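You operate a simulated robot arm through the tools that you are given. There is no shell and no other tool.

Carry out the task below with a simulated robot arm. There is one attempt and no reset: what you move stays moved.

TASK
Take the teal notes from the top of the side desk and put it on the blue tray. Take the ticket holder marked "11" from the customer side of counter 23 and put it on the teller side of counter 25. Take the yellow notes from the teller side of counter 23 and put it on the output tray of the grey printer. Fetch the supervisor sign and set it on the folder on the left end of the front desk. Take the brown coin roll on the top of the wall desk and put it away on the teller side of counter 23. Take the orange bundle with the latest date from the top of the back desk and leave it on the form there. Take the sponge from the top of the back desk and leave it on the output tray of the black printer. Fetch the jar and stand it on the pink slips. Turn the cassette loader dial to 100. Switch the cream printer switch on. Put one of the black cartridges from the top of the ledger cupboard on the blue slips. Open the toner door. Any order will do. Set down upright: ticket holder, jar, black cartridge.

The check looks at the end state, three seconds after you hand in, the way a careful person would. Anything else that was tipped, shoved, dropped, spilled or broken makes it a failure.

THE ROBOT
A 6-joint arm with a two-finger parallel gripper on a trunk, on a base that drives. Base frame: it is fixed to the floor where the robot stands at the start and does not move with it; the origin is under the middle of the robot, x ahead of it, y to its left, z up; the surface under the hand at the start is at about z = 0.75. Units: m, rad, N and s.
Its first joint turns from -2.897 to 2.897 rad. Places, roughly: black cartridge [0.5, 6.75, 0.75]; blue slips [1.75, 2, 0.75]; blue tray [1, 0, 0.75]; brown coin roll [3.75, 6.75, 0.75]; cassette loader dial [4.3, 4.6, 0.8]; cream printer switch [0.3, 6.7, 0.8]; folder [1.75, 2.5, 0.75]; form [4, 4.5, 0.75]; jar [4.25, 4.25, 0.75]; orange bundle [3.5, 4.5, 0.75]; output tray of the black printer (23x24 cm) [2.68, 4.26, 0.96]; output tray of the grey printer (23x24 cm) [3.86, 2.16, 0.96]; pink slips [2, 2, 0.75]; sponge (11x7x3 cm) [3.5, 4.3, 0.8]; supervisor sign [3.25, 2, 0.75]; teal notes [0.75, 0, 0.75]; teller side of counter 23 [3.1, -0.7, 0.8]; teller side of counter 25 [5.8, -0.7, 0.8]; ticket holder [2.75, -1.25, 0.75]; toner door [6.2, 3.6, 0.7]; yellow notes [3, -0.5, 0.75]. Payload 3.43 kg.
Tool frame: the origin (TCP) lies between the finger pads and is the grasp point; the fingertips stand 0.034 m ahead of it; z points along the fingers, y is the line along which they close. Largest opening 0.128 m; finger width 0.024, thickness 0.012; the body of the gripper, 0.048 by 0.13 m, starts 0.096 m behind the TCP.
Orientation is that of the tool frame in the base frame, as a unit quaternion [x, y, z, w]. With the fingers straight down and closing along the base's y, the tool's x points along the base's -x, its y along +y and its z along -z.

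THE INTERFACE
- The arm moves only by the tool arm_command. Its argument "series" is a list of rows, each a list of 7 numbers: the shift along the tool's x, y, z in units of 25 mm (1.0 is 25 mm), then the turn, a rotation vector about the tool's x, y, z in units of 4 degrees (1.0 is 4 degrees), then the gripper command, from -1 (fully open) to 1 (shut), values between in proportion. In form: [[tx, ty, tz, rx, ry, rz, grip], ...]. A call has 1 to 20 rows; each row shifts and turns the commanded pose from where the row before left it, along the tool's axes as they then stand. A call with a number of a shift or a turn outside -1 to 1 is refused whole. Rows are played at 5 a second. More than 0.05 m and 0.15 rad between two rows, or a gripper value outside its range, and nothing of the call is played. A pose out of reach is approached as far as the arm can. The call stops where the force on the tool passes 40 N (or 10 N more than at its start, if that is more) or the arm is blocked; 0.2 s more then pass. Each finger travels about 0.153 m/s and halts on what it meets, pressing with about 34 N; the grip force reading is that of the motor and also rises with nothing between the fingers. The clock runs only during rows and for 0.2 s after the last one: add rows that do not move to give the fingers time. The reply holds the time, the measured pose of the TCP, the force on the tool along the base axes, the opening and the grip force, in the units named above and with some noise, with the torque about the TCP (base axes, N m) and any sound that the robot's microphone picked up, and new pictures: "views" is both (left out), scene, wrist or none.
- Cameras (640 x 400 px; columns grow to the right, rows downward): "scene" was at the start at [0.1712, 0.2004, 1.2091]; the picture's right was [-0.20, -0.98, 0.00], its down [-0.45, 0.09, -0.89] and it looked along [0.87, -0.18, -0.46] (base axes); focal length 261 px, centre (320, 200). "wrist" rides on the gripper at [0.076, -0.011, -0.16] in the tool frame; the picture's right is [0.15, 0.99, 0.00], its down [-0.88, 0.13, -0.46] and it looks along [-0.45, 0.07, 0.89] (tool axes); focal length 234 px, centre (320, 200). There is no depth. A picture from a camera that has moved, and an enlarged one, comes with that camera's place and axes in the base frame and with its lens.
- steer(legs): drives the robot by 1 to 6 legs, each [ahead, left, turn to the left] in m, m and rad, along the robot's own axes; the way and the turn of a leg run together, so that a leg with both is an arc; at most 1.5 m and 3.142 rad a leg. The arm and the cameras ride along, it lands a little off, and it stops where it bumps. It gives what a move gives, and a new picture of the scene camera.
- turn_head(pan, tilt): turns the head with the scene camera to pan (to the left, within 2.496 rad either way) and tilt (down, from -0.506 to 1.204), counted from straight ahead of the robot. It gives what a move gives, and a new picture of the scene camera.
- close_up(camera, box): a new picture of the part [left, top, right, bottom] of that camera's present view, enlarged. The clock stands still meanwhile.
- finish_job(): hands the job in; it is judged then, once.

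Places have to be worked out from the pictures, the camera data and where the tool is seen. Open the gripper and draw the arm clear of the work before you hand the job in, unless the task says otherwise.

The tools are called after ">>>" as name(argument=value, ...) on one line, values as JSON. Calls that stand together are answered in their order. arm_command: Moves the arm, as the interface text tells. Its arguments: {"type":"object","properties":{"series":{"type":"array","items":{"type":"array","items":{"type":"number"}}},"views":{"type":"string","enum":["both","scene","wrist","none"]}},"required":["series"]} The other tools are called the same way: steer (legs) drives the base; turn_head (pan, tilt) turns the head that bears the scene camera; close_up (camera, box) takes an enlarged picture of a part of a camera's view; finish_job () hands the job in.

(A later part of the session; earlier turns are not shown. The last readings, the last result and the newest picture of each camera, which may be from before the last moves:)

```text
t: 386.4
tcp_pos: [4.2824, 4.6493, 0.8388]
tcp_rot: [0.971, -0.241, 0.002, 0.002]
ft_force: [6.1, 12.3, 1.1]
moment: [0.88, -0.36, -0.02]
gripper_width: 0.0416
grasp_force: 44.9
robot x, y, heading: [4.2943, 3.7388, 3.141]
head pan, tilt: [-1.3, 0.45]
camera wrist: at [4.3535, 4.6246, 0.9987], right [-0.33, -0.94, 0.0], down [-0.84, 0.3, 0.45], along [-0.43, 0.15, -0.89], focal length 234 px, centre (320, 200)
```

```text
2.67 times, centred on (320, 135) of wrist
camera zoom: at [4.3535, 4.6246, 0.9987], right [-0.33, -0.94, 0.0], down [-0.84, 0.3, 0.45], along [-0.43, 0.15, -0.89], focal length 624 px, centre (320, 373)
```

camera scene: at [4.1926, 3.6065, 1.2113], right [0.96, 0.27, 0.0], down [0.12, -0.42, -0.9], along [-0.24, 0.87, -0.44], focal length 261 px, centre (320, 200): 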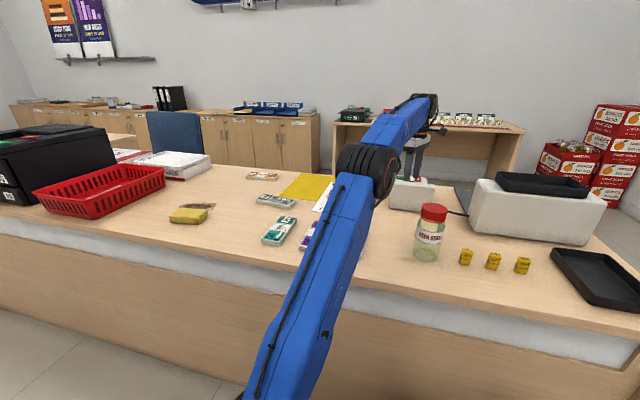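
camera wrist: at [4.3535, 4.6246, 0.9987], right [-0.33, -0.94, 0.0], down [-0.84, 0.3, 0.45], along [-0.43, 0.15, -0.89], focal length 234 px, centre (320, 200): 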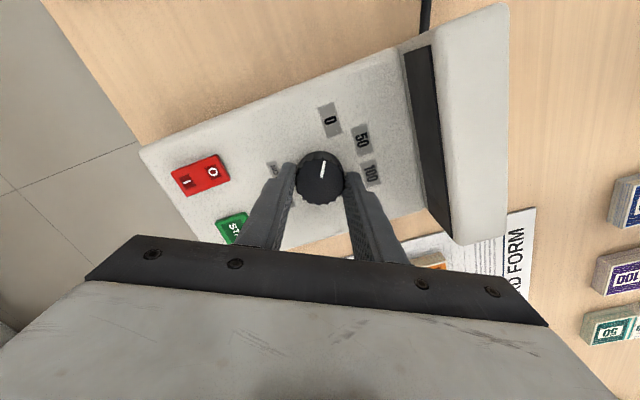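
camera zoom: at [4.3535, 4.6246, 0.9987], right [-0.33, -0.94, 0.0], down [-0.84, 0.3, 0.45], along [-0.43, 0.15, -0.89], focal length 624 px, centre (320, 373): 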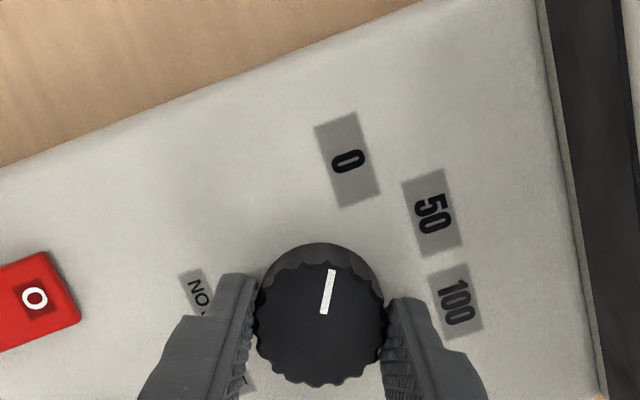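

Gripped. I relieve the small side force and turn clockwise, first 40°.

>>> arm_command(series=[[0, -0.1, 0, 0, 0, 0, 1], [0, 0, 0, 0, 0, 1, 1], [0, 0, 0, 0, 0, 1, 1], [0, 0, 0, 0, 0, 1, 1], [0, 0, 0, 0, 0, 1, 1], [0, 0, 0, 0, 0, 1, 1], [0, 0, 0, 0, 0, 1, 1], [0, 0, 0, 0, 0, 1, 1], [0, 0, 0, 0, 0, 1, 1], [0, 0, 0, 0, 0, 1, 1], [0, 0, 0, 0, 0, 1, 1], [0, 0, 0, 0, 0, 0, 1]], views="wrist")

>>> close_up(camera="wrist", box=[200, 60, 440, 210])

```text
t: 389.0
tcp_pos: [4.283, 4.6506, 0.8371]
tcp_rot: [0.829, -0.559, 0.003, 0.0]
ft_force: [-9.0, -7.5, 4.9]
moment: [-0.06, 0.35, -0.03]
gripper_width: 0.0413
grasp_force: 44.5
robot x, y, heading: [4.2967, 3.7381, 3.142]
head pan, tilt: [-1.3, 0.45]
camera wrist: at [4.3199, 4.5858, 0.9988], right [-0.86, -0.51, 0.0], down [-0.45, 0.77, 0.45], along [-0.23, 0.39, -0.89], focal length 234 px, centre (320, 200)
```

wrist: 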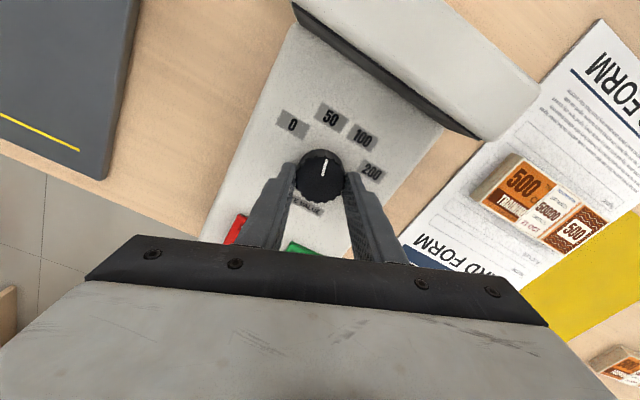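

```text
2.67 times, centred on (320, 135) of wrist
camera zoom: at [4.3199, 4.5858, 0.9988], right [-0.86, -0.51, 0.0], down [-0.45, 0.77, 0.45], along [-0.23, 0.39, -0.89], focal length 624 px, centre (320, 373)
```

zoom: 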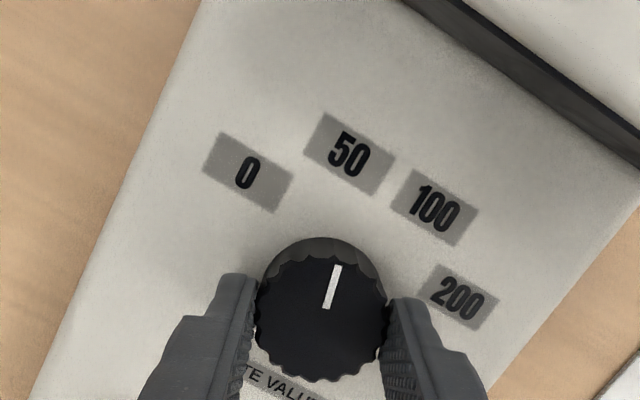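

The knob turns with the hand and now points to 50. Another 40° to reach 100.

>>> arm_command(series=[[0, 0, 0, 0, 0, 1, 1], [0, 0, 0, 0, 0, 1, 1], [0, 0, 0, 0, 0, 1, 1], [0, 0, 0, 0, 0, 1, 1], [0, 0, 0, 0, 0, 1, 1], [0, 0, 0, 0, 0, 1, 1], [0, 0, 0, 0, 0, 1, 1], [0, 0, 0, 0, 0, 1, 1], [0, 0, 0, 0, 0, 1, 1], [0, 0, 0, 0, 0, 1, 1], [0, 0, 0, 0, 0, 0, 1]], views="wrist")

>>> close_up(camera="wrist", box=[200, 60, 440, 210])

```text
t: 391.4
tcp_pos: [4.2842, 4.6507, 0.8374]
tcp_rot: [-0.588, 0.809, -0.002, 0.0]
ft_force: [13.3, 22.3, 24.5]
moment: [0.8, -0.42, 0.06]
gripper_width: 0.0414
grasp_force: 45.1
robot x, y, heading: [4.2953, 3.7397, 3.142]
head pan, tilt: [-1.3, 0.45]
camera wrist: at [4.2697, 4.5761, 0.9984], right [-0.99, 0.17, -0.01], down [0.15, 0.88, 0.45], along [0.08, 0.45, -0.89], focal length 234 px, centre (320, 200)
```

wrist: 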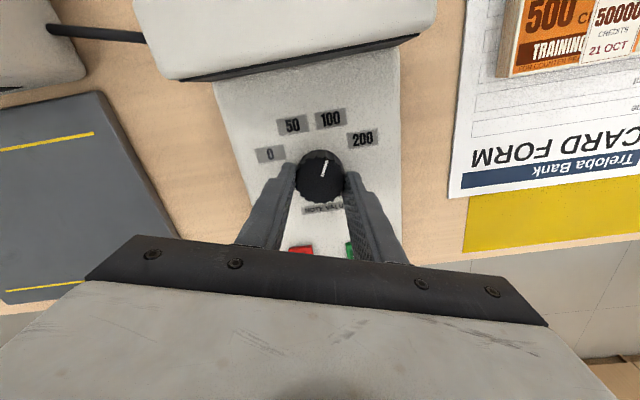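

```text
2.67 times, centred on (320, 135) of wrist
camera zoom: at [4.2697, 4.5761, 0.9984], right [-0.99, 0.17, -0.01], down [0.15, 0.88, 0.45], along [0.08, 0.45, -0.89], focal length 624 px, centre (320, 373)
```

zoom: 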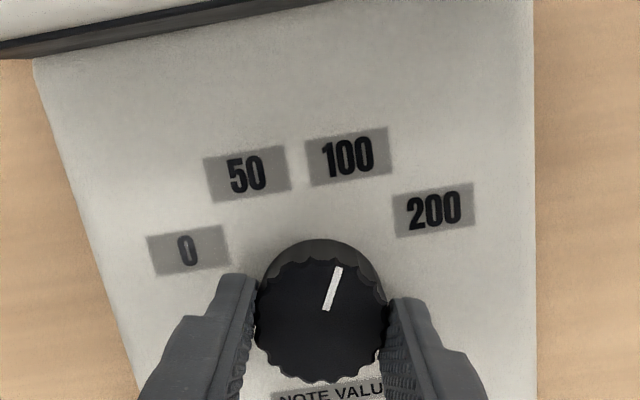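

The pointer now faces 100. I release and rise to verify.

>>> arm_command(series=[[0, 0, 0, 0, 0, 0, 0.1], [0, 0, 0, 0, 0, 0, -0.1], [0, 0, 0, 0, 0, 0, -0.1], [0, 0, -0.5, 0, 0, 0, -0.1], [0, 0, -1, 0, 0, 0, -0.1], [0, 0, -1, 0, 0, 0, -0.1], [0, 0, -1, 0, 0, 0, -0.1], [0, 0, -1, 0, 0, 0, -0.1]], views="wrist")

>>> close_up(camera="wrist", box=[200, 60, 440, 210])

```text
t: 393.2
tcp_pos: [4.2811, 4.6472, 0.9479]
tcp_rot: [-0.589, 0.808, -0.001, 0.002]
ft_force: [0.3, 0.1, 0.7]
moment: [0.01, -0.01, 0.01]
gripper_width: 0.0702
grasp_force: 0.1
out of reach, approached as far as the arm can: row 8
robot x, y, heading: [4.2948, 3.74, 3.144]
head pan, tilt: [-1.3, 0.45]
camera wrist: at [4.268, 4.5724, 1.1082], right [-0.99, 0.16, -0.01], down [0.14, 0.88, 0.46], along [0.08, 0.45, -0.89], focal length 234 px, centre (320, 200)
```

wrist: 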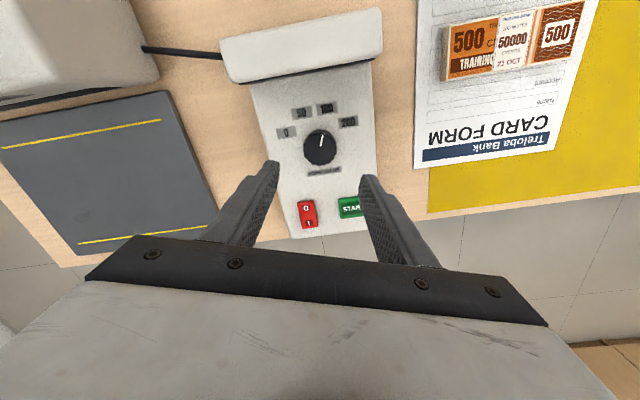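

```text
2.67 times, centred on (320, 135) of wrist
camera zoom: at [4.268, 4.5724, 1.1082], right [-0.99, 0.16, -0.01], down [0.14, 0.88, 0.46], along [0.08, 0.45, -0.89], focal length 624 px, centre (320, 373)
```

zoom: 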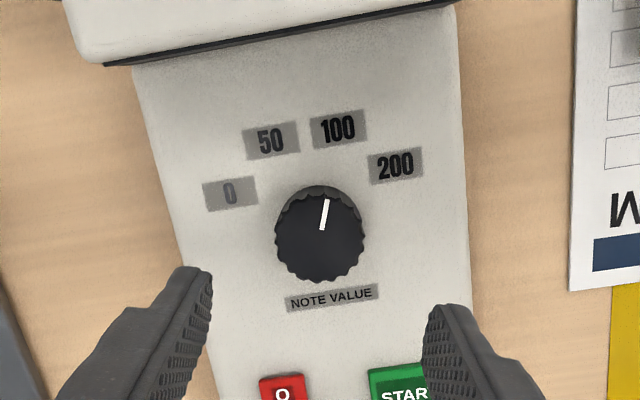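

The dial reads 100 (pointer at −110°, exactly the label's direction). Next the sponge: I retract upward, rotate the tool, and drive ahead to face it.

>>> arm_command(series=[[1, -0.33, -0.2, 0, 0, 0, -0.5], [1, -0.33, -0.3, 0, 0, 0, -0.5], [1, -0.33, -0.5, 0, 0, 0, -0.5], [1, -0.33, -0.5, 0, 0, 0, -0.5], [1, -0.33, -0.5, 0, 0, 0, -0.5], [1, -0.33, -0.5, 0, 0, 0, -0.5], [1, -0.33, -0.5, 0, 0, 0, -0.5], [1, -0.33, -0.5, 0, 0, 0, -0.5], [1, -0.33, -0.5, 0, 0, 0, -0.5], [1, -0.33, -0.5, 0, 0, 0, -0.5], [1, -0.33, -0.5, 0, 0, 0, -0.5], [1, -0.33, -0.5, 0, 0, 0, -0.5], [1, -0.33, -0.5, 0, 0, 0, -0.5], [1, -0.33, 0, 0, 0, 0, -0.5], [1, -0.33, 0, 0, 0, 0, -0.5]], views="none")

>>> arm_command(series=[[0, 0, 0, 0, 0, -1, -0.5], [0, 0, 0, 0, 0, -1, -0.5], [0, 0, 0, 0, 0, -1, -0.5], [0, 0, 0, 0, 0, -1, -0.5], [0, 0, 0, 0, 0, -1, -0.5], [0, 0, 0, 0, 0, -1, -0.5], [0, 0, 0, 0, 0, -1, -0.5], [0, 0, 0, 0, 0, -1, -0.5], [0, 0, 0, 0, 0, -1, -0.5], [0, 0, 0, 0, 0, -1, -0.5], [0, 0, 0, 0, 0, -1, -0.5], [0, 0, 0, 0, 0, -1, -0.5], [0, 0, 0, 0, 0, -1, -0.5], [0, 0, 0, 0, 0, -1, -0.5], [0, 0, 0, 0, 0, -1, -0.5], [0, 0, 0, 0, 0, -1, -0.5]], views="none")

>>> steer(legs=[[0.55, 0, 0]])

```text
t: 396.4
tcp_pos: [4.2815, 4.2536, 1.0979]
tcp_rot: [-0.588, 0.809, -0.003, 0.0]
ft_force: [-0.6, 0.2, -0.1]
moment: [-0.03, 0.0, 0.01]
gripper_width: 0.096
grasp_force: 0.1
robot x, y, heading: [4.2973, 3.7365, 3.142]
head pan, tilt: [-1.3, 0.45]
```

```text
t: 399.8
tcp_pos: [4.2819, 4.2535, 1.0994]
tcp_rot: [0.928, -0.374, 0.003, 0.001]
ft_force: [-0.3, 0.9, 0.3]
moment: [0.01, -0.01, 0.0]
gripper_width: 0.0961
grasp_force: 0.1
robot x, y, heading: [4.2938, 3.7392, 3.138]
head pan, tilt: [-1.3, 0.45]
```

```text
t: 402.9
tcp_pos: [3.7346, 4.2556, 1.0979]
tcp_rot: [0.927, -0.376, 0.004, 0.002]
ft_force: [-0.3, 0.6, 0.5]
moment: [0.03, 0.0, 0.01]
gripper_width: 0.0958
grasp_force: 0.1
robot x, y, heading: [3.7464, 3.7415, 3.135]
head pan, tilt: [-1.3, 0.45]
camera scene: at [3.6418, 3.6092, 1.2113], right [0.97, 0.26, 0.0], down [0.11, -0.42, -0.9], along [-0.23, 0.87, -0.44], focal length 261 px, centre (320, 200)
```

scene: 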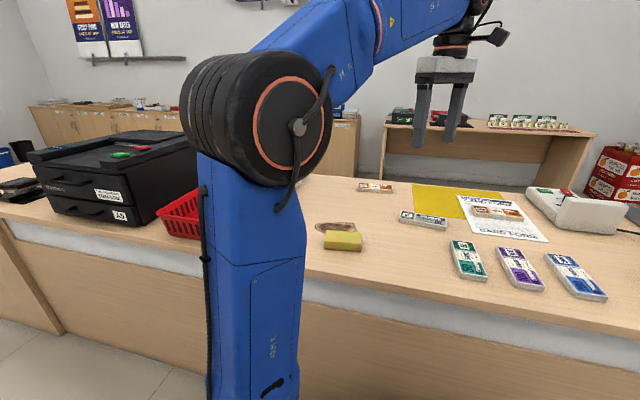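

Finishing the rotation and moving over the sponge.

>>> arm_command(series=[[0, 0, 0, 0, 0, -1, -0.5], [0, 0, 0, 0, 0, -1, -0.5], [0, 0, 0, 0, 0, -1, -0.5], [0, 0, 0, 0, 0, -1, -0.5], [0, 0, 0, 0, 0, -1, -0.5], [0, 0, 0, 0, 0, -1, -0.5], [0, 0, 0, 0, 0, -1, -0.5], [0, 0, 0, 0, 0, -1, -0.5], [0, 0, 0, 0, 0, -1, -0.5], [0, 0, 0, 0, 0, -1, -0.5], [0, 0, 0, 0, 0, -1, -0.5], [-1, 0, 0.3, 0, 0, 0, -0.5], [-1, 0, 0.3, 0, 0, 0, -0.5], [-1, 0, 0.3, 0, 0, 0, -0.5], [-1, 0, 0.3, 0, 0, 0, -0.5], [-1, 0, 0.3, 0, 0, 0, -0.5], [-1, 0, 0.3, 0, 0, 0, -0.5], [-1, 0, 0.3, 0, 0, 0, -0.5], [0, 0, 0, 0, 0, 0, -0.5]])

>>> close_up(camera="wrist", box=[160, 40, 480, 240])

```text
t: 406.9
tcp_pos: [3.5617, 4.2548, 1.0445]
tcp_rot: [1.0, -0.002, 0.003, 0.003]
ft_force: [0.4, 0.0, 0.2]
moment: [-0.01, -0.03, -0.03]
gripper_width: 0.096
grasp_force: 0.1
robot x, y, heading: [3.7449, 3.7407, 3.126]
head pan, tilt: [-1.3, 0.45]
camera scene: at [3.6418, 3.6092, 1.2113], right [0.97, 0.26, 0.0], down [0.11, -0.42, -0.9], along [-0.23, 0.87, -0.44], focal length 261 px, centre (320, 200)
camera wrist: at [3.6363, 4.2677, 1.2062], right [0.14, -0.99, 0.01], down [-0.88, -0.12, 0.45], along [-0.45, -0.07, -0.89], focal length 234 px, centre (320, 200)
```

scene: 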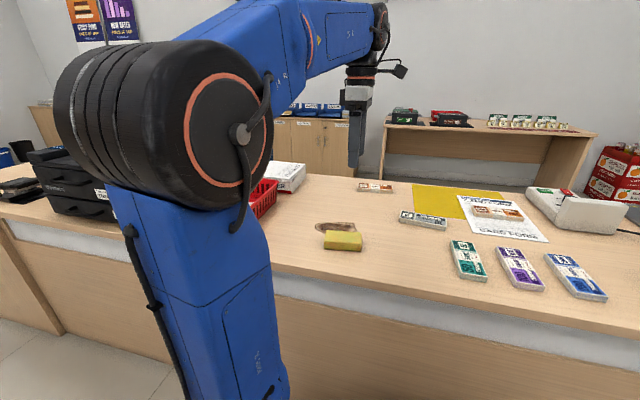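
wrist: 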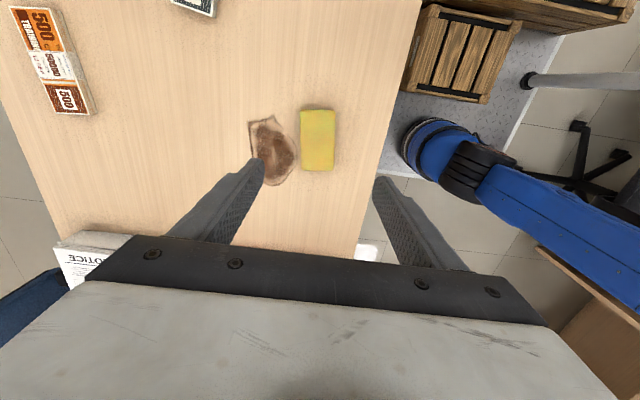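

```text
2.00 times, centred on (320, 140) of wrist
camera zoom: at [3.6363, 4.2677, 1.2062], right [0.14, -0.99, 0.01], down [-0.88, -0.12, 0.45], along [-0.45, -0.07, -0.89], focal length 468 px, centre (320, 320)
```

zoom: 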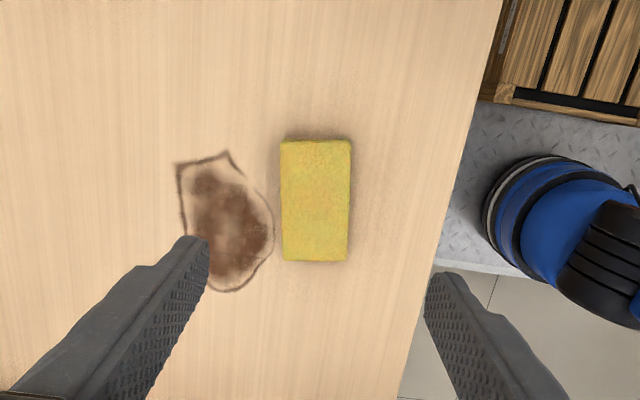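

Sponge centre (3.538, 4.255), yaw ≈ 7°. I align, descend and grip it.

>>> arm_command(series=[[-0.95, 0, 0, 0, 0, -0.9, -0.5], [0, 0, 1, 0, 0, -0.9, -0.5], [0, 0, 1, 0, 0, 0, -0.5], [0, 0, 1, 0, 0, 0, -0.5], [0, 0, 1, 0, 0, 0, -0.5], [0, 0, 1, 0, 0, 0, -0.5], [0, 0, 1, 0, 0, 0, -0.5], [0, 0, 1, 0, 0, 0, -0.5], [0, 0, 0, 0, 0, 0, -0.5]])

```text
t: 408.9
tcp_pos: [3.538, 4.2561, 0.8704]
tcp_rot: [0.998, 0.061, 0.002, 0.003]
ft_force: [0.1, 0.6, 0.4]
moment: [-0.02, 0.02, 0.0]
gripper_width: 0.0961
grasp_force: 0.1
robot x, y, heading: [3.7441, 3.7421, 3.136]
head pan, tilt: [-1.3, 0.45]
camera scene: at [3.6418, 3.6092, 1.2113], right [0.97, 0.26, 0.0], down [0.11, -0.42, -0.9], along [-0.23, 0.87, -0.44], focal length 261 px, centre (320, 200)
camera wrist: at [3.611, 4.2776, 1.0309], right [0.27, -0.96, 0.01], down [-0.86, -0.23, 0.45], along [-0.44, -0.13, -0.89], focal length 234 px, centre (320, 200)
```

scene: 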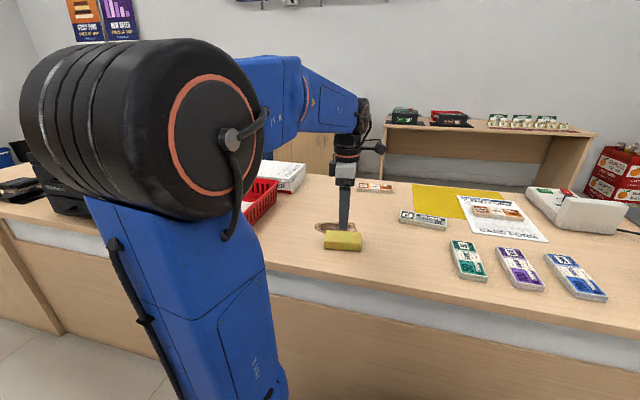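
wrist: 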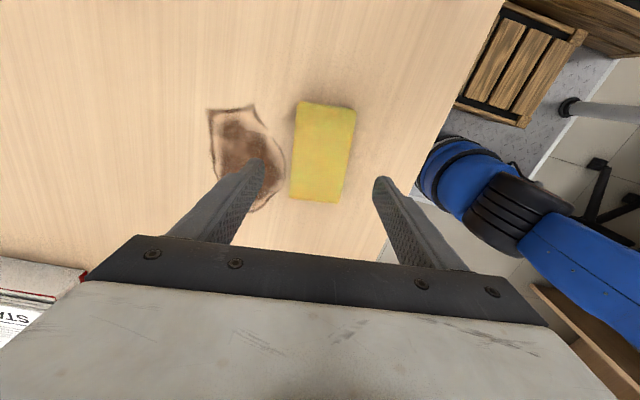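

>>> arm_command(series=[[0, 0, 1, 0, 0, 0, -0.5], [0, 0, 1, 0, 0, 0, -0.5], [0, 0, 0.8, 0, 0, 0, -0.5], [0, 0, 0.15, 0, 0, 0, -0.5], [0, 0, 0, 0, 0, 0, 1], [0, 0, 0, 0, 0, 0, 1], [0, 0, 0, 0, 0, 0, 1]], views="wrist")

```text
t: 410.5
tcp_pos: [3.5389, 4.2541, 0.7969]
tcp_rot: [0.998, 0.061, 0.002, 0.002]
ft_force: [-0.3, 0.3, -0.4]
moment: [0.02, -0.01, 0.0]
gripper_width: 0.0626
grasp_force: 34.4
robot x, y, heading: [3.7458, 3.7445, 3.136]
head pan, tilt: [-1.3, 0.45]
camera wrist: at [3.6109, 4.2761, 0.958], right [0.27, -0.96, 0.01], down [-0.86, -0.23, 0.45], along [-0.44, -0.13, -0.89], focal length 234 px, centre (320, 200)
```

wrist: 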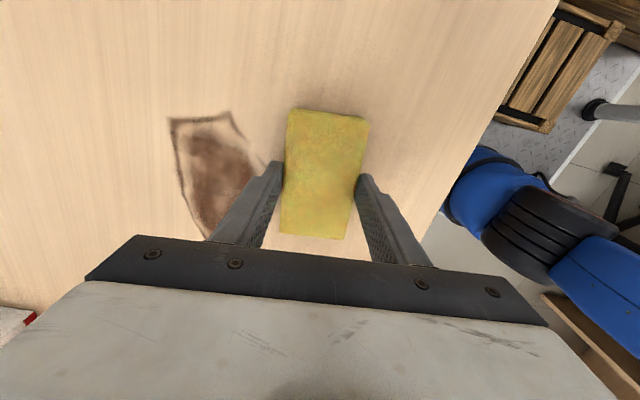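

Sponge gripped. I lift it high and drive ahead towards the black printer.

>>> arm_command(series=[[0, 0, -1, 0, 0, 0, 1], [0, 0, -1, 0, 0, 0, 1], [0, 0, -1, 0, 0, 0, 1], [0, 0, -1, 0, 0, 0, 1], [0, 0, -1, 0, 0, 0, 1], [0, 0, -1, 0, 0, 0, 1], [0, 0, -1, 0, 0, 0, 1], [0, 0, -1, 0, 0, 0, 1], [0, 0, -1, 0, 0, 0, 1], [0, 0, -1, 0, 0, 0, 1], [0, 0, -1, 0, 0, 0, 1], [0, 0, -1, 0, 0, 0, 1], [0, 0, -1, 0, 0, 0, 1], [0, 0, -1, 0, 0, 0, 1]], views="none")

>>> steer(legs=[[0.6, 0, 0]])

>>> turn_head(pan=-1.0, tilt=0.45)

>>> close_up(camera="wrist", box=[0, 0, 640, 400])

```text
t: 413.5
tcp_pos: [3.537, 4.2583, 1.1463]
tcp_rot: [0.998, 0.061, 0.002, 0.003]
ft_force: [-0.9, -0.3, -0.3]
moment: [0.01, 0.0, 0.03]
gripper_width: 0.0628
grasp_force: 33.9
robot x, y, heading: [3.7458, 3.742, 3.135]
head pan, tilt: [-1.3, 0.45]
```

```text
t: 417.0
tcp_pos: [2.927, 4.2634, 1.1465]
tcp_rot: [0.998, 0.06, 0.001, 0.003]
ft_force: [-0.1, 0.2, -0.5]
moment: [0.0, -0.03, 0.01]
gripper_width: 0.0629
grasp_force: 33.8
robot x, y, heading: [3.1323, 3.7486, 3.132]
head pan, tilt: [-1.3, 0.45]
camera scene: at [3.0286, 3.6149, 1.2113], right [0.97, 0.26, 0.0], down [0.11, -0.42, -0.9], along [-0.23, 0.87, -0.44], focal length 261 px, centre (320, 200)
```

scene: 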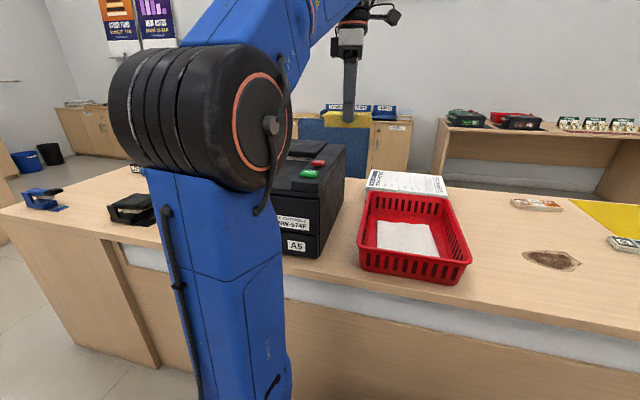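

```text
t: 417.8
tcp_pos: [2.9256, 4.2631, 1.1461]
tcp_rot: [0.998, 0.06, 0.002, 0.002]
ft_force: [-0.3, 0.0, -1.0]
moment: [0.02, 0.0, 0.01]
gripper_width: 0.0627
grasp_force: 34.5
robot x, y, heading: [3.1344, 3.7453, 3.136]
head pan, tilt: [-1.0, 0.45]
camera scene: at [3.0035, 3.604, 1.2113], right [0.85, 0.53, 0.0], down [0.23, -0.37, -0.9], along [-0.48, 0.76, -0.44], focal length 261 px, centre (320, 200)
```

scene: 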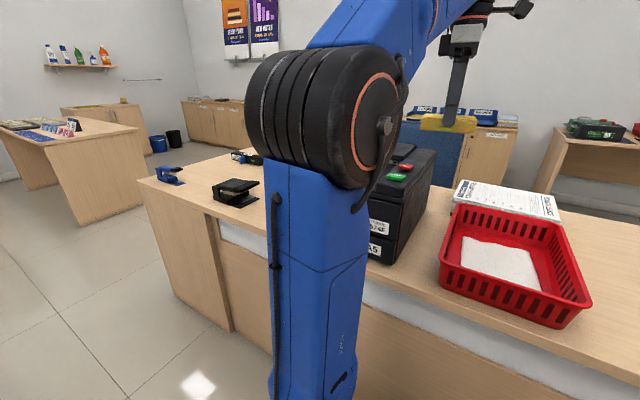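

```text
1.00 times, centred on (320, 200) of wrist (not enlarged: the box is as wide or as high as the picture)
camera zoom: at [2.999, 4.2849, 1.3068], right [0.26, -0.96, 0.01], down [-0.86, -0.23, 0.45], along [-0.44, -0.12, -0.89], focal length 234 px, centre (320, 200)
```

zoom: 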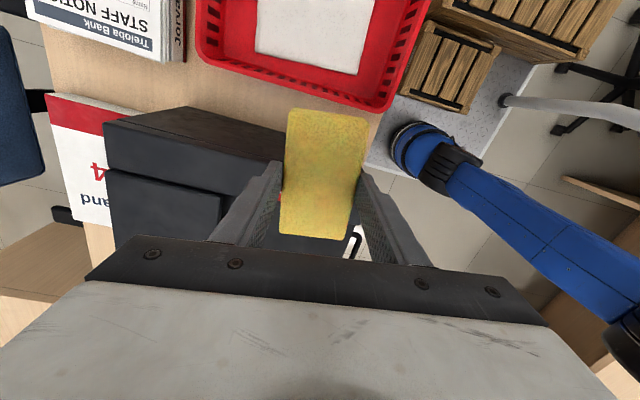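

I move the sponge over the printer's tray, still high, and check from above.

>>> arm_command(series=[[-0.98, -0.11, 0, 0, 0, 0, 1], [-0.98, -0.11, 0, 0, 0, 0, 1], [-0.98, -0.11, 0, 0, 0, 0, 1], [-0.98, -0.11, 0, 0, 0, 0, 1], [-0.98, -0.11, 0, 0, 0, 0, 1], [-0.98, -0.11, 0, 0, 0, 0, 1], [-0.98, -0.11, 0, 0, 0, 0, 1], [-0.98, -0.11, 0, 0, 0, 0, 1], [-0.98, -0.11, 0, 0, 0, 0, 1], [-0.98, -0.11, 0, 0, 0, 0, 1], [0, 0, 0, 0, 0, 0, 1]])

```text
t: 420.2
tcp_pos: [2.681, 4.2615, 1.1454]
tcp_rot: [0.998, 0.059, 0.002, 0.005]
ft_force: [0.0, -0.2, -0.2]
moment: [0.02, 0.03, -0.01]
gripper_width: 0.0628
grasp_force: 33.4
robot x, y, heading: [3.1351, 3.7468, 3.128]
head pan, tilt: [-1.0, 0.45]
camera scene: at [3.0034, 3.6039, 1.2113], right [0.85, 0.53, 0.0], down [0.23, -0.37, -0.9], along [-0.48, 0.76, -0.44], focal length 261 px, centre (320, 200)
camera wrist: at [2.7529, 4.2838, 1.3052], right [0.26, -0.96, 0.01], down [-0.86, -0.23, 0.45], along [-0.44, -0.12, -0.89], focal length 234 px, centre (320, 200)
```

scene: 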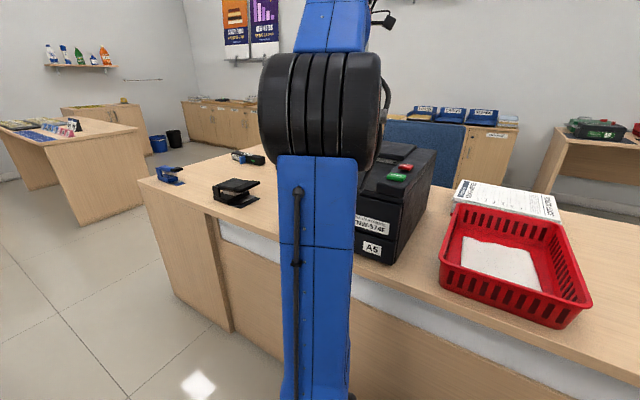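
wrist: 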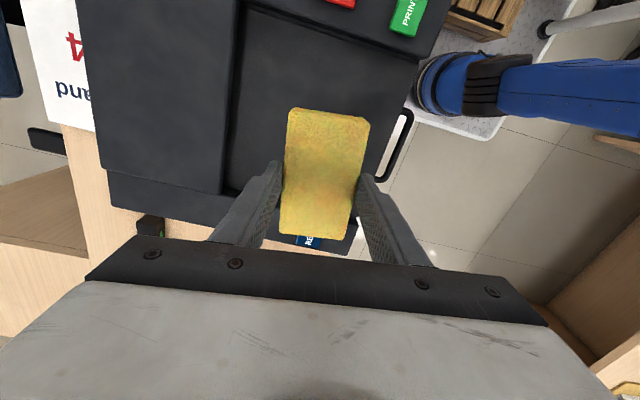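

The sponge is over the tray (x 2.56–2.80, y 4.16–4.39). I lower it gently to contact.

>>> arm_command(series=[[0, -0.45, 1, 0, 0, 0, 1], [0, 0, 1, 0, 0, 0, 1], [0, 0, 1, 0, 0, 0, 1], [0, 0, 1, 0, 0, 0, 1], [0, 0, 1, 0, 0, 0, 1], [0, 0, 0.3, 0, 0, 0, 1], [0, 0, 0.15, 0, 0, 0, 1], [0, 0, 0.15, 0, 0, 0, 1], [0, 0, 0.15, 0, 0, 0, 1], [0, 0, 0, 0, 0, 0, 1]], views="wrist")

```text
t: 422.3
tcp_pos: [2.6802, 4.2742, 1.0051]
tcp_rot: [0.998, 0.059, 0.001, 0.0]
ft_force: [0.8, -1.5, 10.3]
moment: [-0.16, -0.15, 0.03]
gripper_width: 0.0627
grasp_force: 34.4
robot x, y, heading: [3.1303, 3.7478, 3.132]
head pan, tilt: [-1.0, 0.45]
stopped in row 10: the force on the tool passed its limit at 42 N (the readings are from after the stop); the commanded pose is now the measured one
camera wrist: at [2.7523, 4.294, 1.1651], right [0.26, -0.96, 0.0], down [-0.86, -0.23, 0.45], along [-0.44, -0.12, -0.89], focal length 234 px, centre (320, 200)
```

wrist: 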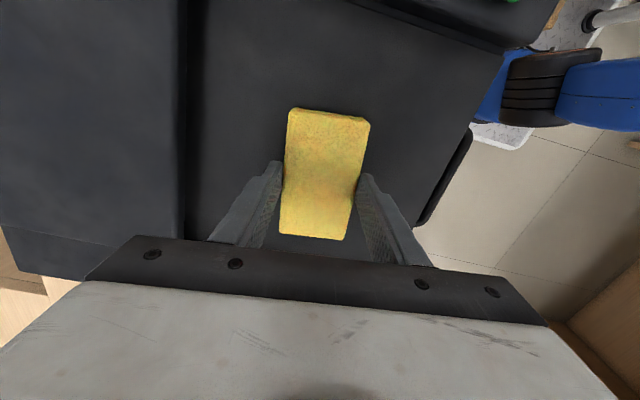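

Contact with the tray. Release and lift.

>>> arm_command(series=[[0, 0, 0, 0, 0, 0, -0.4], [0, 0, 0, 0, 0, 0, -0.4], [0, 0, -1, 0, 0, 0, -0.4], [0, 0, -1, 0, 0, 0, -0.4], [0, 0, -1, 0, 0, 0, -0.4], [0, 0, -1, 0, 0, 0, -0.4], [0, 0, -1, 0, 0, 0, -0.4], [0, 0, -1, 0, 0, 0, -0.4]], views="wrist")

```text
t: 424.1
tcp_pos: [2.6792, 4.2736, 1.1549]
tcp_rot: [0.998, 0.06, 0.001, 0.0]
ft_force: [-0.4, 0.1, 0.4]
moment: [0.0, -0.02, 0.01]
gripper_width: 0.0892
grasp_force: 0.1
robot x, y, heading: [3.1333, 3.7474, 3.133]
head pan, tilt: [-1.0, 0.45]
camera wrist: at [2.7521, 4.2941, 1.3163], right [0.26, -0.96, 0.0], down [-0.86, -0.23, 0.45], along [-0.44, -0.12, -0.89], focal length 234 px, centre (320, 200)
```

wrist: 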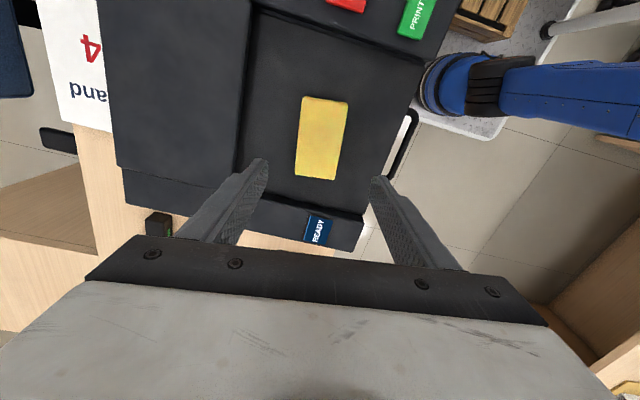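

The sponge lies in the tray. Now the jar: I back the robot up along the corridor.

>>> steer(legs=[[-1.25, 0, 0]])

>>> turn_head(pan=-1.3, tilt=0.45)

```text
t: 430.4
tcp_pos: [3.9278, 4.2575, 1.1551]
tcp_rot: [0.999, 0.049, 0.0, 0.0]
ft_force: [0.3, 0.0, 0.5]
moment: [0.01, -0.01, -0.01]
gripper_width: 0.0896
grasp_force: 0.1
robot x, y, heading: [4.3715, 3.7239, 3.117]
head pan, tilt: [-1.0, 0.45]
camera scene: at [4.2389, 3.5822, 1.2113], right [0.86, 0.52, 0.0], down [0.22, -0.37, -0.9], along [-0.46, 0.77, -0.44], focal length 261 px, centre (320, 200)
```

scene: 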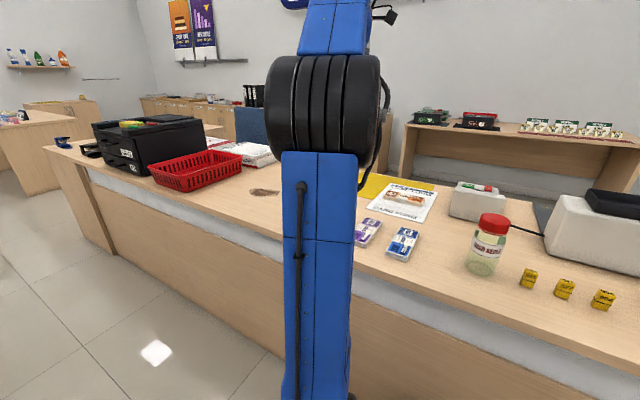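

```text
t: 431.2
tcp_pos: [3.9268, 4.2581, 1.1554]
tcp_rot: [0.999, 0.049, 0.001, 0.0]
ft_force: [-1.0, -0.2, -0.1]
moment: [0.04, 0.02, 0.01]
gripper_width: 0.0895
grasp_force: 0.1
robot x, y, heading: [4.3689, 3.7205, 3.114]
head pan, tilt: [-1.3, 0.45]
camera scene: at [4.2642, 3.5927, 1.2113], right [0.97, 0.24, 0.0], down [0.1, -0.42, -0.9], along [-0.22, 0.87, -0.44], focal length 261 px, centre (320, 200)
```

scene: 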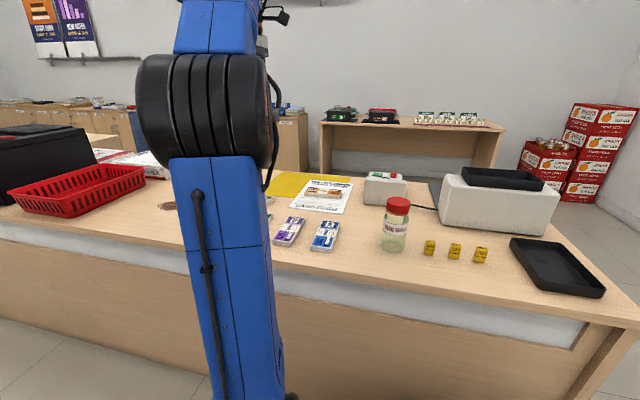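

Jar at about (4.322, 4.253), lid top ≈ 0.896, body ≈ 85 mm wide. I move over it with the gripper wide open.

>>> arm_command(series=[[0.98, 0.104, 0, 0, 0, 0, -0.95], [0.98, 0.104, 0, 0, 0, 0, -0.95], [0.98, 0.104, 0, 0, 0, 0, -0.95], [0.98, 0.104, 0, 0, 0, 0, -0.95], [0.98, 0.104, 0, 0, 0, 0, -0.95], [0.98, 0.104, 0, 0, 0, 0, -0.95], [0.98, 0.104, 0, 0, 0, 0, -0.95], [0.98, 0.104, 0, 0, 0, 0, -0.95], [0.98, 0.104, 0, 0, 0, 0, -0.95], [0.98, 0.104, 0, 0, 0, 0, -0.95], [0.98, 0.104, 0, 0, 0, 0, -0.95], [0.98, 0.104, 0, 0, 0, 0, -0.95], [0.98, 0.104, 0, 0, 0, 0, -0.95], [0.98, 0.104, 0, 0, 0, 0, -0.95], [0.98, 0.104, 0, 0, 0, 0, -0.95], [0.98, 0.104, 0, 0, 0, 0, -0.95], [0, 0, 0, 0, 0, 0, -0.95]])

>>> close_up(camera="wrist", box=[160, 40, 480, 240])

```text
t: 434.8
tcp_pos: [4.3212, 4.2557, 1.154]
tcp_rot: [0.999, 0.05, 0.001, 0.0]
ft_force: [-0.1, 1.1, 0.0]
moment: [-0.04, -0.02, 0.03]
gripper_width: 0.1248
grasp_force: 0.0
robot x, y, heading: [4.3774, 3.7211, 3.114]
head pan, tilt: [-1.3, 0.45]
camera scene: at [4.2643, 3.5927, 1.2113], right [0.97, 0.24, 0.0], down [0.1, -0.42, -0.9], along [-0.22, 0.87, -0.44], focal length 261 px, centre (320, 200)
camera wrist: at [4.3956, 4.275, 1.315], right [0.24, -0.97, 0.0], down [-0.86, -0.22, 0.45], along [-0.44, -0.11, -0.89], focal length 234 px, centre (320, 200)
```

scene: 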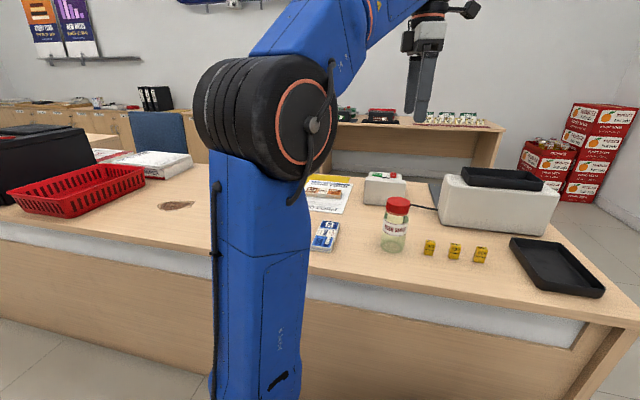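
wrist: 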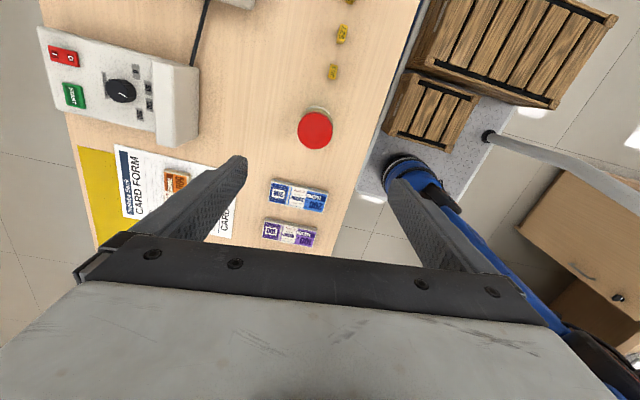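

```text
2.00 times, centred on (320, 140) of wrist
camera zoom: at [4.3956, 4.275, 1.315], right [0.24, -0.97, 0.0], down [-0.86, -0.22, 0.45], along [-0.44, -0.11, -0.89], focal length 468 px, centre (320, 320)
```

zoom: 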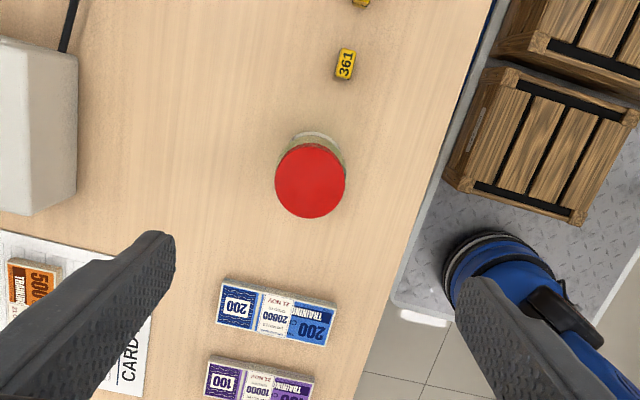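

Jar centre refined to (4.319, 4.266). I centre and descend until the fingertips are beside the lid.

>>> arm_command(series=[[-0.05, -0.41, 1, 0, 0, 0, -0.95], [0, 0, 1, 0, 0, 0, -0.95], [0, 0, 1, 0, 0, 0, -0.95], [0, 0, 1, 0, 0, 0, -0.95], [0, 0, 1, 0, 0, 0, -0.95], [0, 0, 1, 0, 0, 0, -0.95], [0, 0, 1, 0, 0, 0, -0.95], [0, 0, 1, 0, 0, 0, -0.95], [0, 0, 1, 0, 0, 0, -0.95], [0, 0, 0.3, 0, 0, 0, -0.95], [0, 0, 0, 0, 0, 0, -0.95]])

>>> close_up(camera="scene", box=[320, 160, 480, 260])

```text
t: 437.2
tcp_pos: [4.319, 4.2662, 0.9239]
tcp_rot: [0.999, 0.05, 0.001, 0.0]
ft_force: [-0.2, 0.4, 0.5]
moment: [0.0, 0.05, 0.02]
gripper_width: 0.1249
grasp_force: 0.1
robot x, y, heading: [4.3721, 3.7219, 3.114]
head pan, tilt: [-1.3, 0.45]
camera scene: at [4.2643, 3.5927, 1.2113], right [0.97, 0.24, 0.0], down [0.1, -0.42, -0.9], along [-0.22, 0.87, -0.44], focal length 261 px, centre (320, 200)
camera wrist: at [4.3926, 4.2855, 1.0843], right [0.24, -0.97, 0.0], down [-0.86, -0.22, 0.45], along [-0.44, -0.11, -0.89], focal length 234 px, centre (320, 200)
```

scene: 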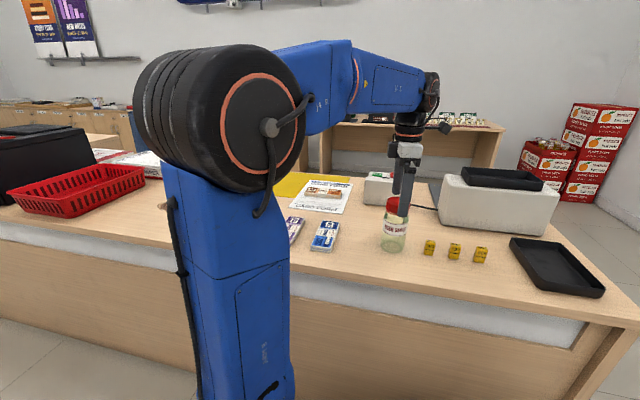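
wrist: 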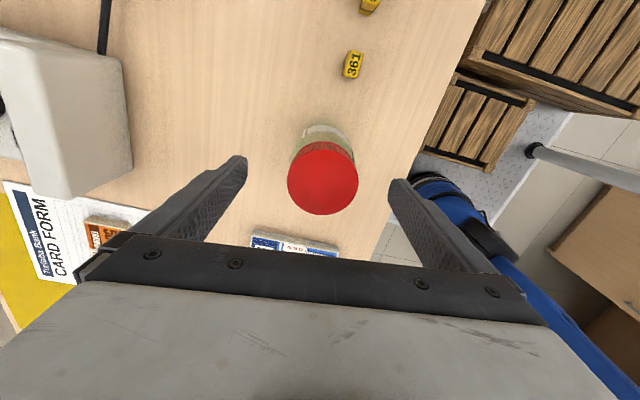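

```text
4.00 times, centred on (400, 210) of scene
camera zoom: at [4.2643, 3.5927, 1.2113], right [0.97, 0.24, 0.0], down [0.1, -0.42, -0.9], along [-0.22, 0.87, -0.44], focal length 1045 px, centre (0, 160)
```

zoom: 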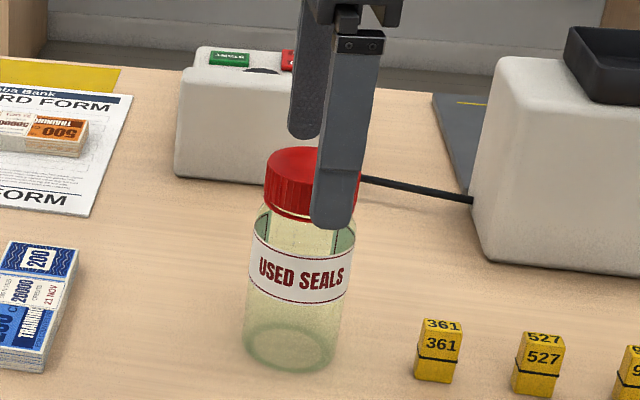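

The jar is centred between the fingers. I go down to its body and close.

>>> arm_command(series=[[0, 0, 1, 0, 0, 0, -0.95], [0, 0, 1, 0, 0, 0, -0.95], [0, 0, 1, 0, 0, 0, -0.95], [0, 0, 0.9, 0, 0, 0, -0.95], [0, 0, 0, 0, 0, 0, -0.95], [0, 0, 0, 0, 0, 0, 0], [0, 0, 0, 0, 0, 0, 1], [0, 0, 0, 0, 0, 0, 1], [0, 0, 0, 0, 0, 0, 1]], views="wrist")

>>> close_up(camera="scene", box=[320, 160, 480, 260])

```text
t: 439.2
tcp_pos: [4.3203, 4.2647, 0.8279]
tcp_rot: [0.999, 0.05, 0.001, 0.0]
ft_force: [-0.5, -1.6, -0.1]
moment: [-0.01, -0.05, -0.01]
gripper_width: 0.0672
grasp_force: 34.7
robot x, y, heading: [4.3714, 3.7238, 3.113]
head pan, tilt: [-1.3, 0.45]
camera wrist: at [4.3934, 4.2838, 0.9878], right [0.24, -0.97, 0.0], down [-0.86, -0.22, 0.45], along [-0.44, -0.11, -0.89], focal length 234 px, centre (320, 200)
```

wrist: 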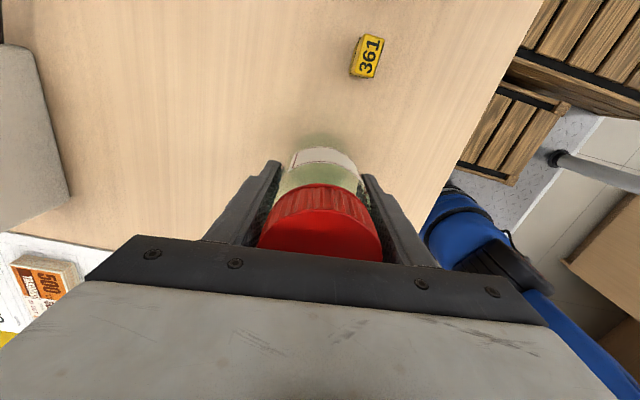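

```text
4.00 times, centred on (400, 210) of scene
camera zoom: at [4.2643, 3.5927, 1.2113], right [0.97, 0.24, 0.0], down [0.1, -0.42, -0.9], along [-0.22, 0.87, -0.44], focal length 1045 px, centre (0, 160)
```

zoom: 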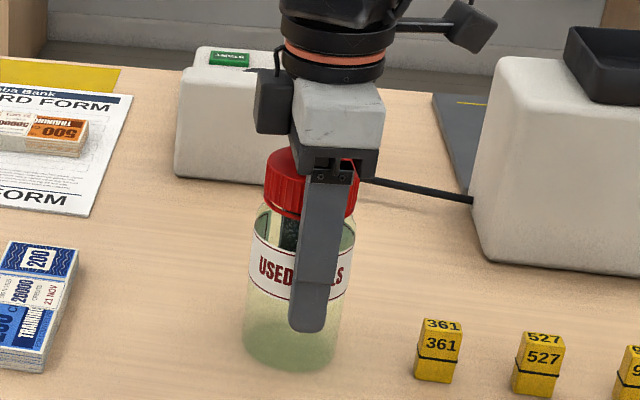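

Jar held by its 67 mm body. I lift it and bring the arm to the robot's front for driving.

>>> arm_command(series=[[0, 0, -0.5, 0, 0, 0, 1], [0, 0, -1, 0, 0, 0, 1], [0, 0, -1, 0, 0, 0, 1], [0, 0, -1, 0, 0, 0, 1], [0, 0, -1, 0, 0, 0, 1], [0, 0, -1, 0, 0, 0, 1], [0, 0, -1, 0, 0, 0, 1], [0, 0, -1, 0, 0, 0, 1], [0, 0, -1, 0, 0, 0, 1], [0, 0, -1, 0, 0, 0, 1], [0, 0, -1, 0, 0, 0, 1], [0, 0, -1, 0, 0, 0, 1], [0, 0, -1, 0, 0, 0, 1]], views="wrist")

>>> arm_command(series=[[-0.985, 0.786, 0, 0, 0, 0, 1], [-0.985, 0.786, 0, 0, 0, 0, 1], [-0.985, 0.786, 0, 0, 0, 0, 1], [-0.985, 0.786, 0, 0, 0, 0, 1], [-0.985, 0.786, 0, 0, 0, 0, 1], [-0.985, 0.786, 0, 0, 0, 0, 1], [-0.985, 0.786, 0, 0, 0, 0, 1], [-0.985, 0.786, 0, 0, 0, 0, 1], [-0.985, 0.786, 0, 0, 0, 0, 1], [-0.985, 0.786, 0, 0, 0, 0, 1], [-0.985, 0.786, 0, 0, 0, 0, 1], [-0.985, 0.786, 0, 0, 0, 0, 1], [-0.985, 0.786, 0, 0, 0, 0, 1], [-0.985, 0.786, 0, 0, 0, 0, 1], [-0.985, 0.786, 0, 0, 0, 0, 1], [-0.985, 0.786, 0, 0, 0, 0, 1], [-0.985, 0.786, 0, 0, 0, 0, 1], [-0.985, 0.786, 0, 0, 0, 0, 1], [-0.985, 0.786, 0, 0, 0, 0, 1]])

```text
t: 442.0
tcp_pos: [4.3187, 4.265, 1.1405]
tcp_rot: [0.999, 0.05, 0.001, 0.0]
ft_force: [-0.1, 0.1, -2.2]
moment: [0.0, -0.05, -0.01]
gripper_width: 0.067
grasp_force: 34.7
robot x, y, heading: [4.373, 3.7226, 3.109]
head pan, tilt: [-1.3, 0.45]
camera wrist: at [4.3925, 4.2842, 1.3003], right [0.24, -0.97, 0.0], down [-0.86, -0.22, 0.45], along [-0.44, -0.11, -0.89], focal length 234 px, centre (320, 200)
```

wrist: 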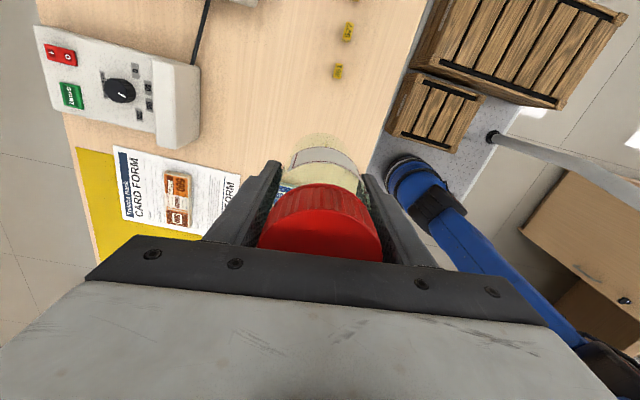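

```text
t: 446.0
tcp_pos: [3.8878, 3.852, 1.1226]
tcp_rot: [0.999, 0.049, 0.002, 0.0]
ft_force: [0.8, -1.0, -2.6]
moment: [0.0, 0.03, 0.02]
gripper_width: 0.0671
grasp_force: 34.0
out of reach, approached as far as the arm can: row 12, 13, 14
robot x, y, heading: [4.3723, 3.7233, 3.113]
head pan, tilt: [-1.3, 0.45]
camera scene: at [4.2644, 3.5926, 1.2113], right [0.97, 0.24, 0.0], down [0.1, -0.42, -0.9], along [-0.22, 0.87, -0.44], focal length 261 px, centre (320, 200)
camera wrist: at [3.962, 3.8709, 1.284], right [0.24, -0.97, 0.0], down [-0.86, -0.22, 0.45], along [-0.44, -0.11, -0.89], focal length 234 px, centre (320, 200)
```

scene: 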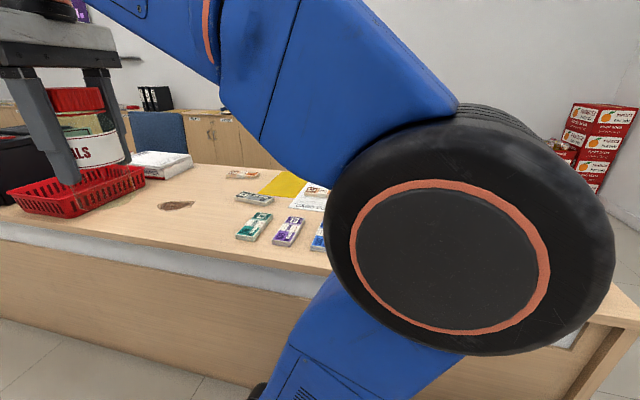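
wrist: 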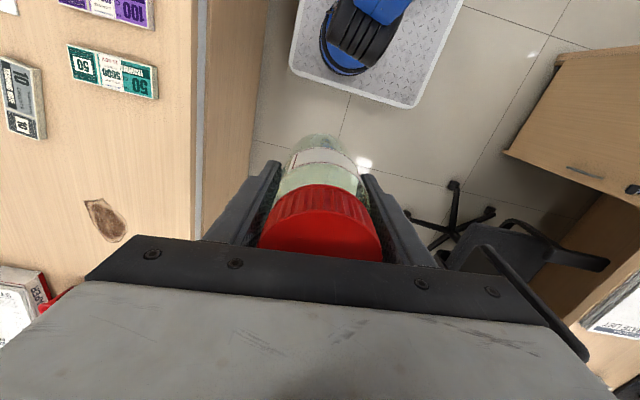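

Jar upright in the grip. I drive through the corridor to the left end, turn, and strafe to the slips.

>>> steer(legs=[[0, 0, 0.05], [1.5, 0, 0], [1.5, 0, 0], [0.4, 0, 0], [0, 0, 3.12]])

```text
t: 470.4
tcp_pos: [1.4049, 3.4868, 1.1233]
tcp_rot: [-0.06, 0.998, 0.0, -0.001]
ft_force: [0.7, -0.8, -3.3]
moment: [-0.01, 0.06, -0.01]
gripper_width: 0.0671
grasp_force: 34.0
robot x, y, heading: [0.9205, 3.6078, -0.006]
head pan, tilt: [-1.3, 0.45]
camera scene: at [1.0264, 3.7369, 1.2113], right [-0.97, -0.26, 0.0], down [-0.11, 0.42, -0.9], along [0.23, -0.87, -0.44], focal length 261 px, centre (320, 200)
```

scene: 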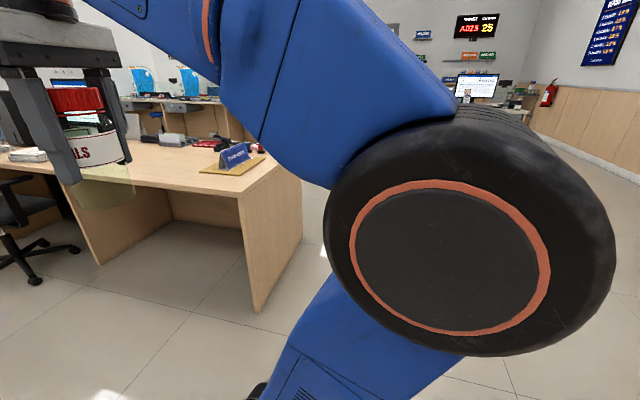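

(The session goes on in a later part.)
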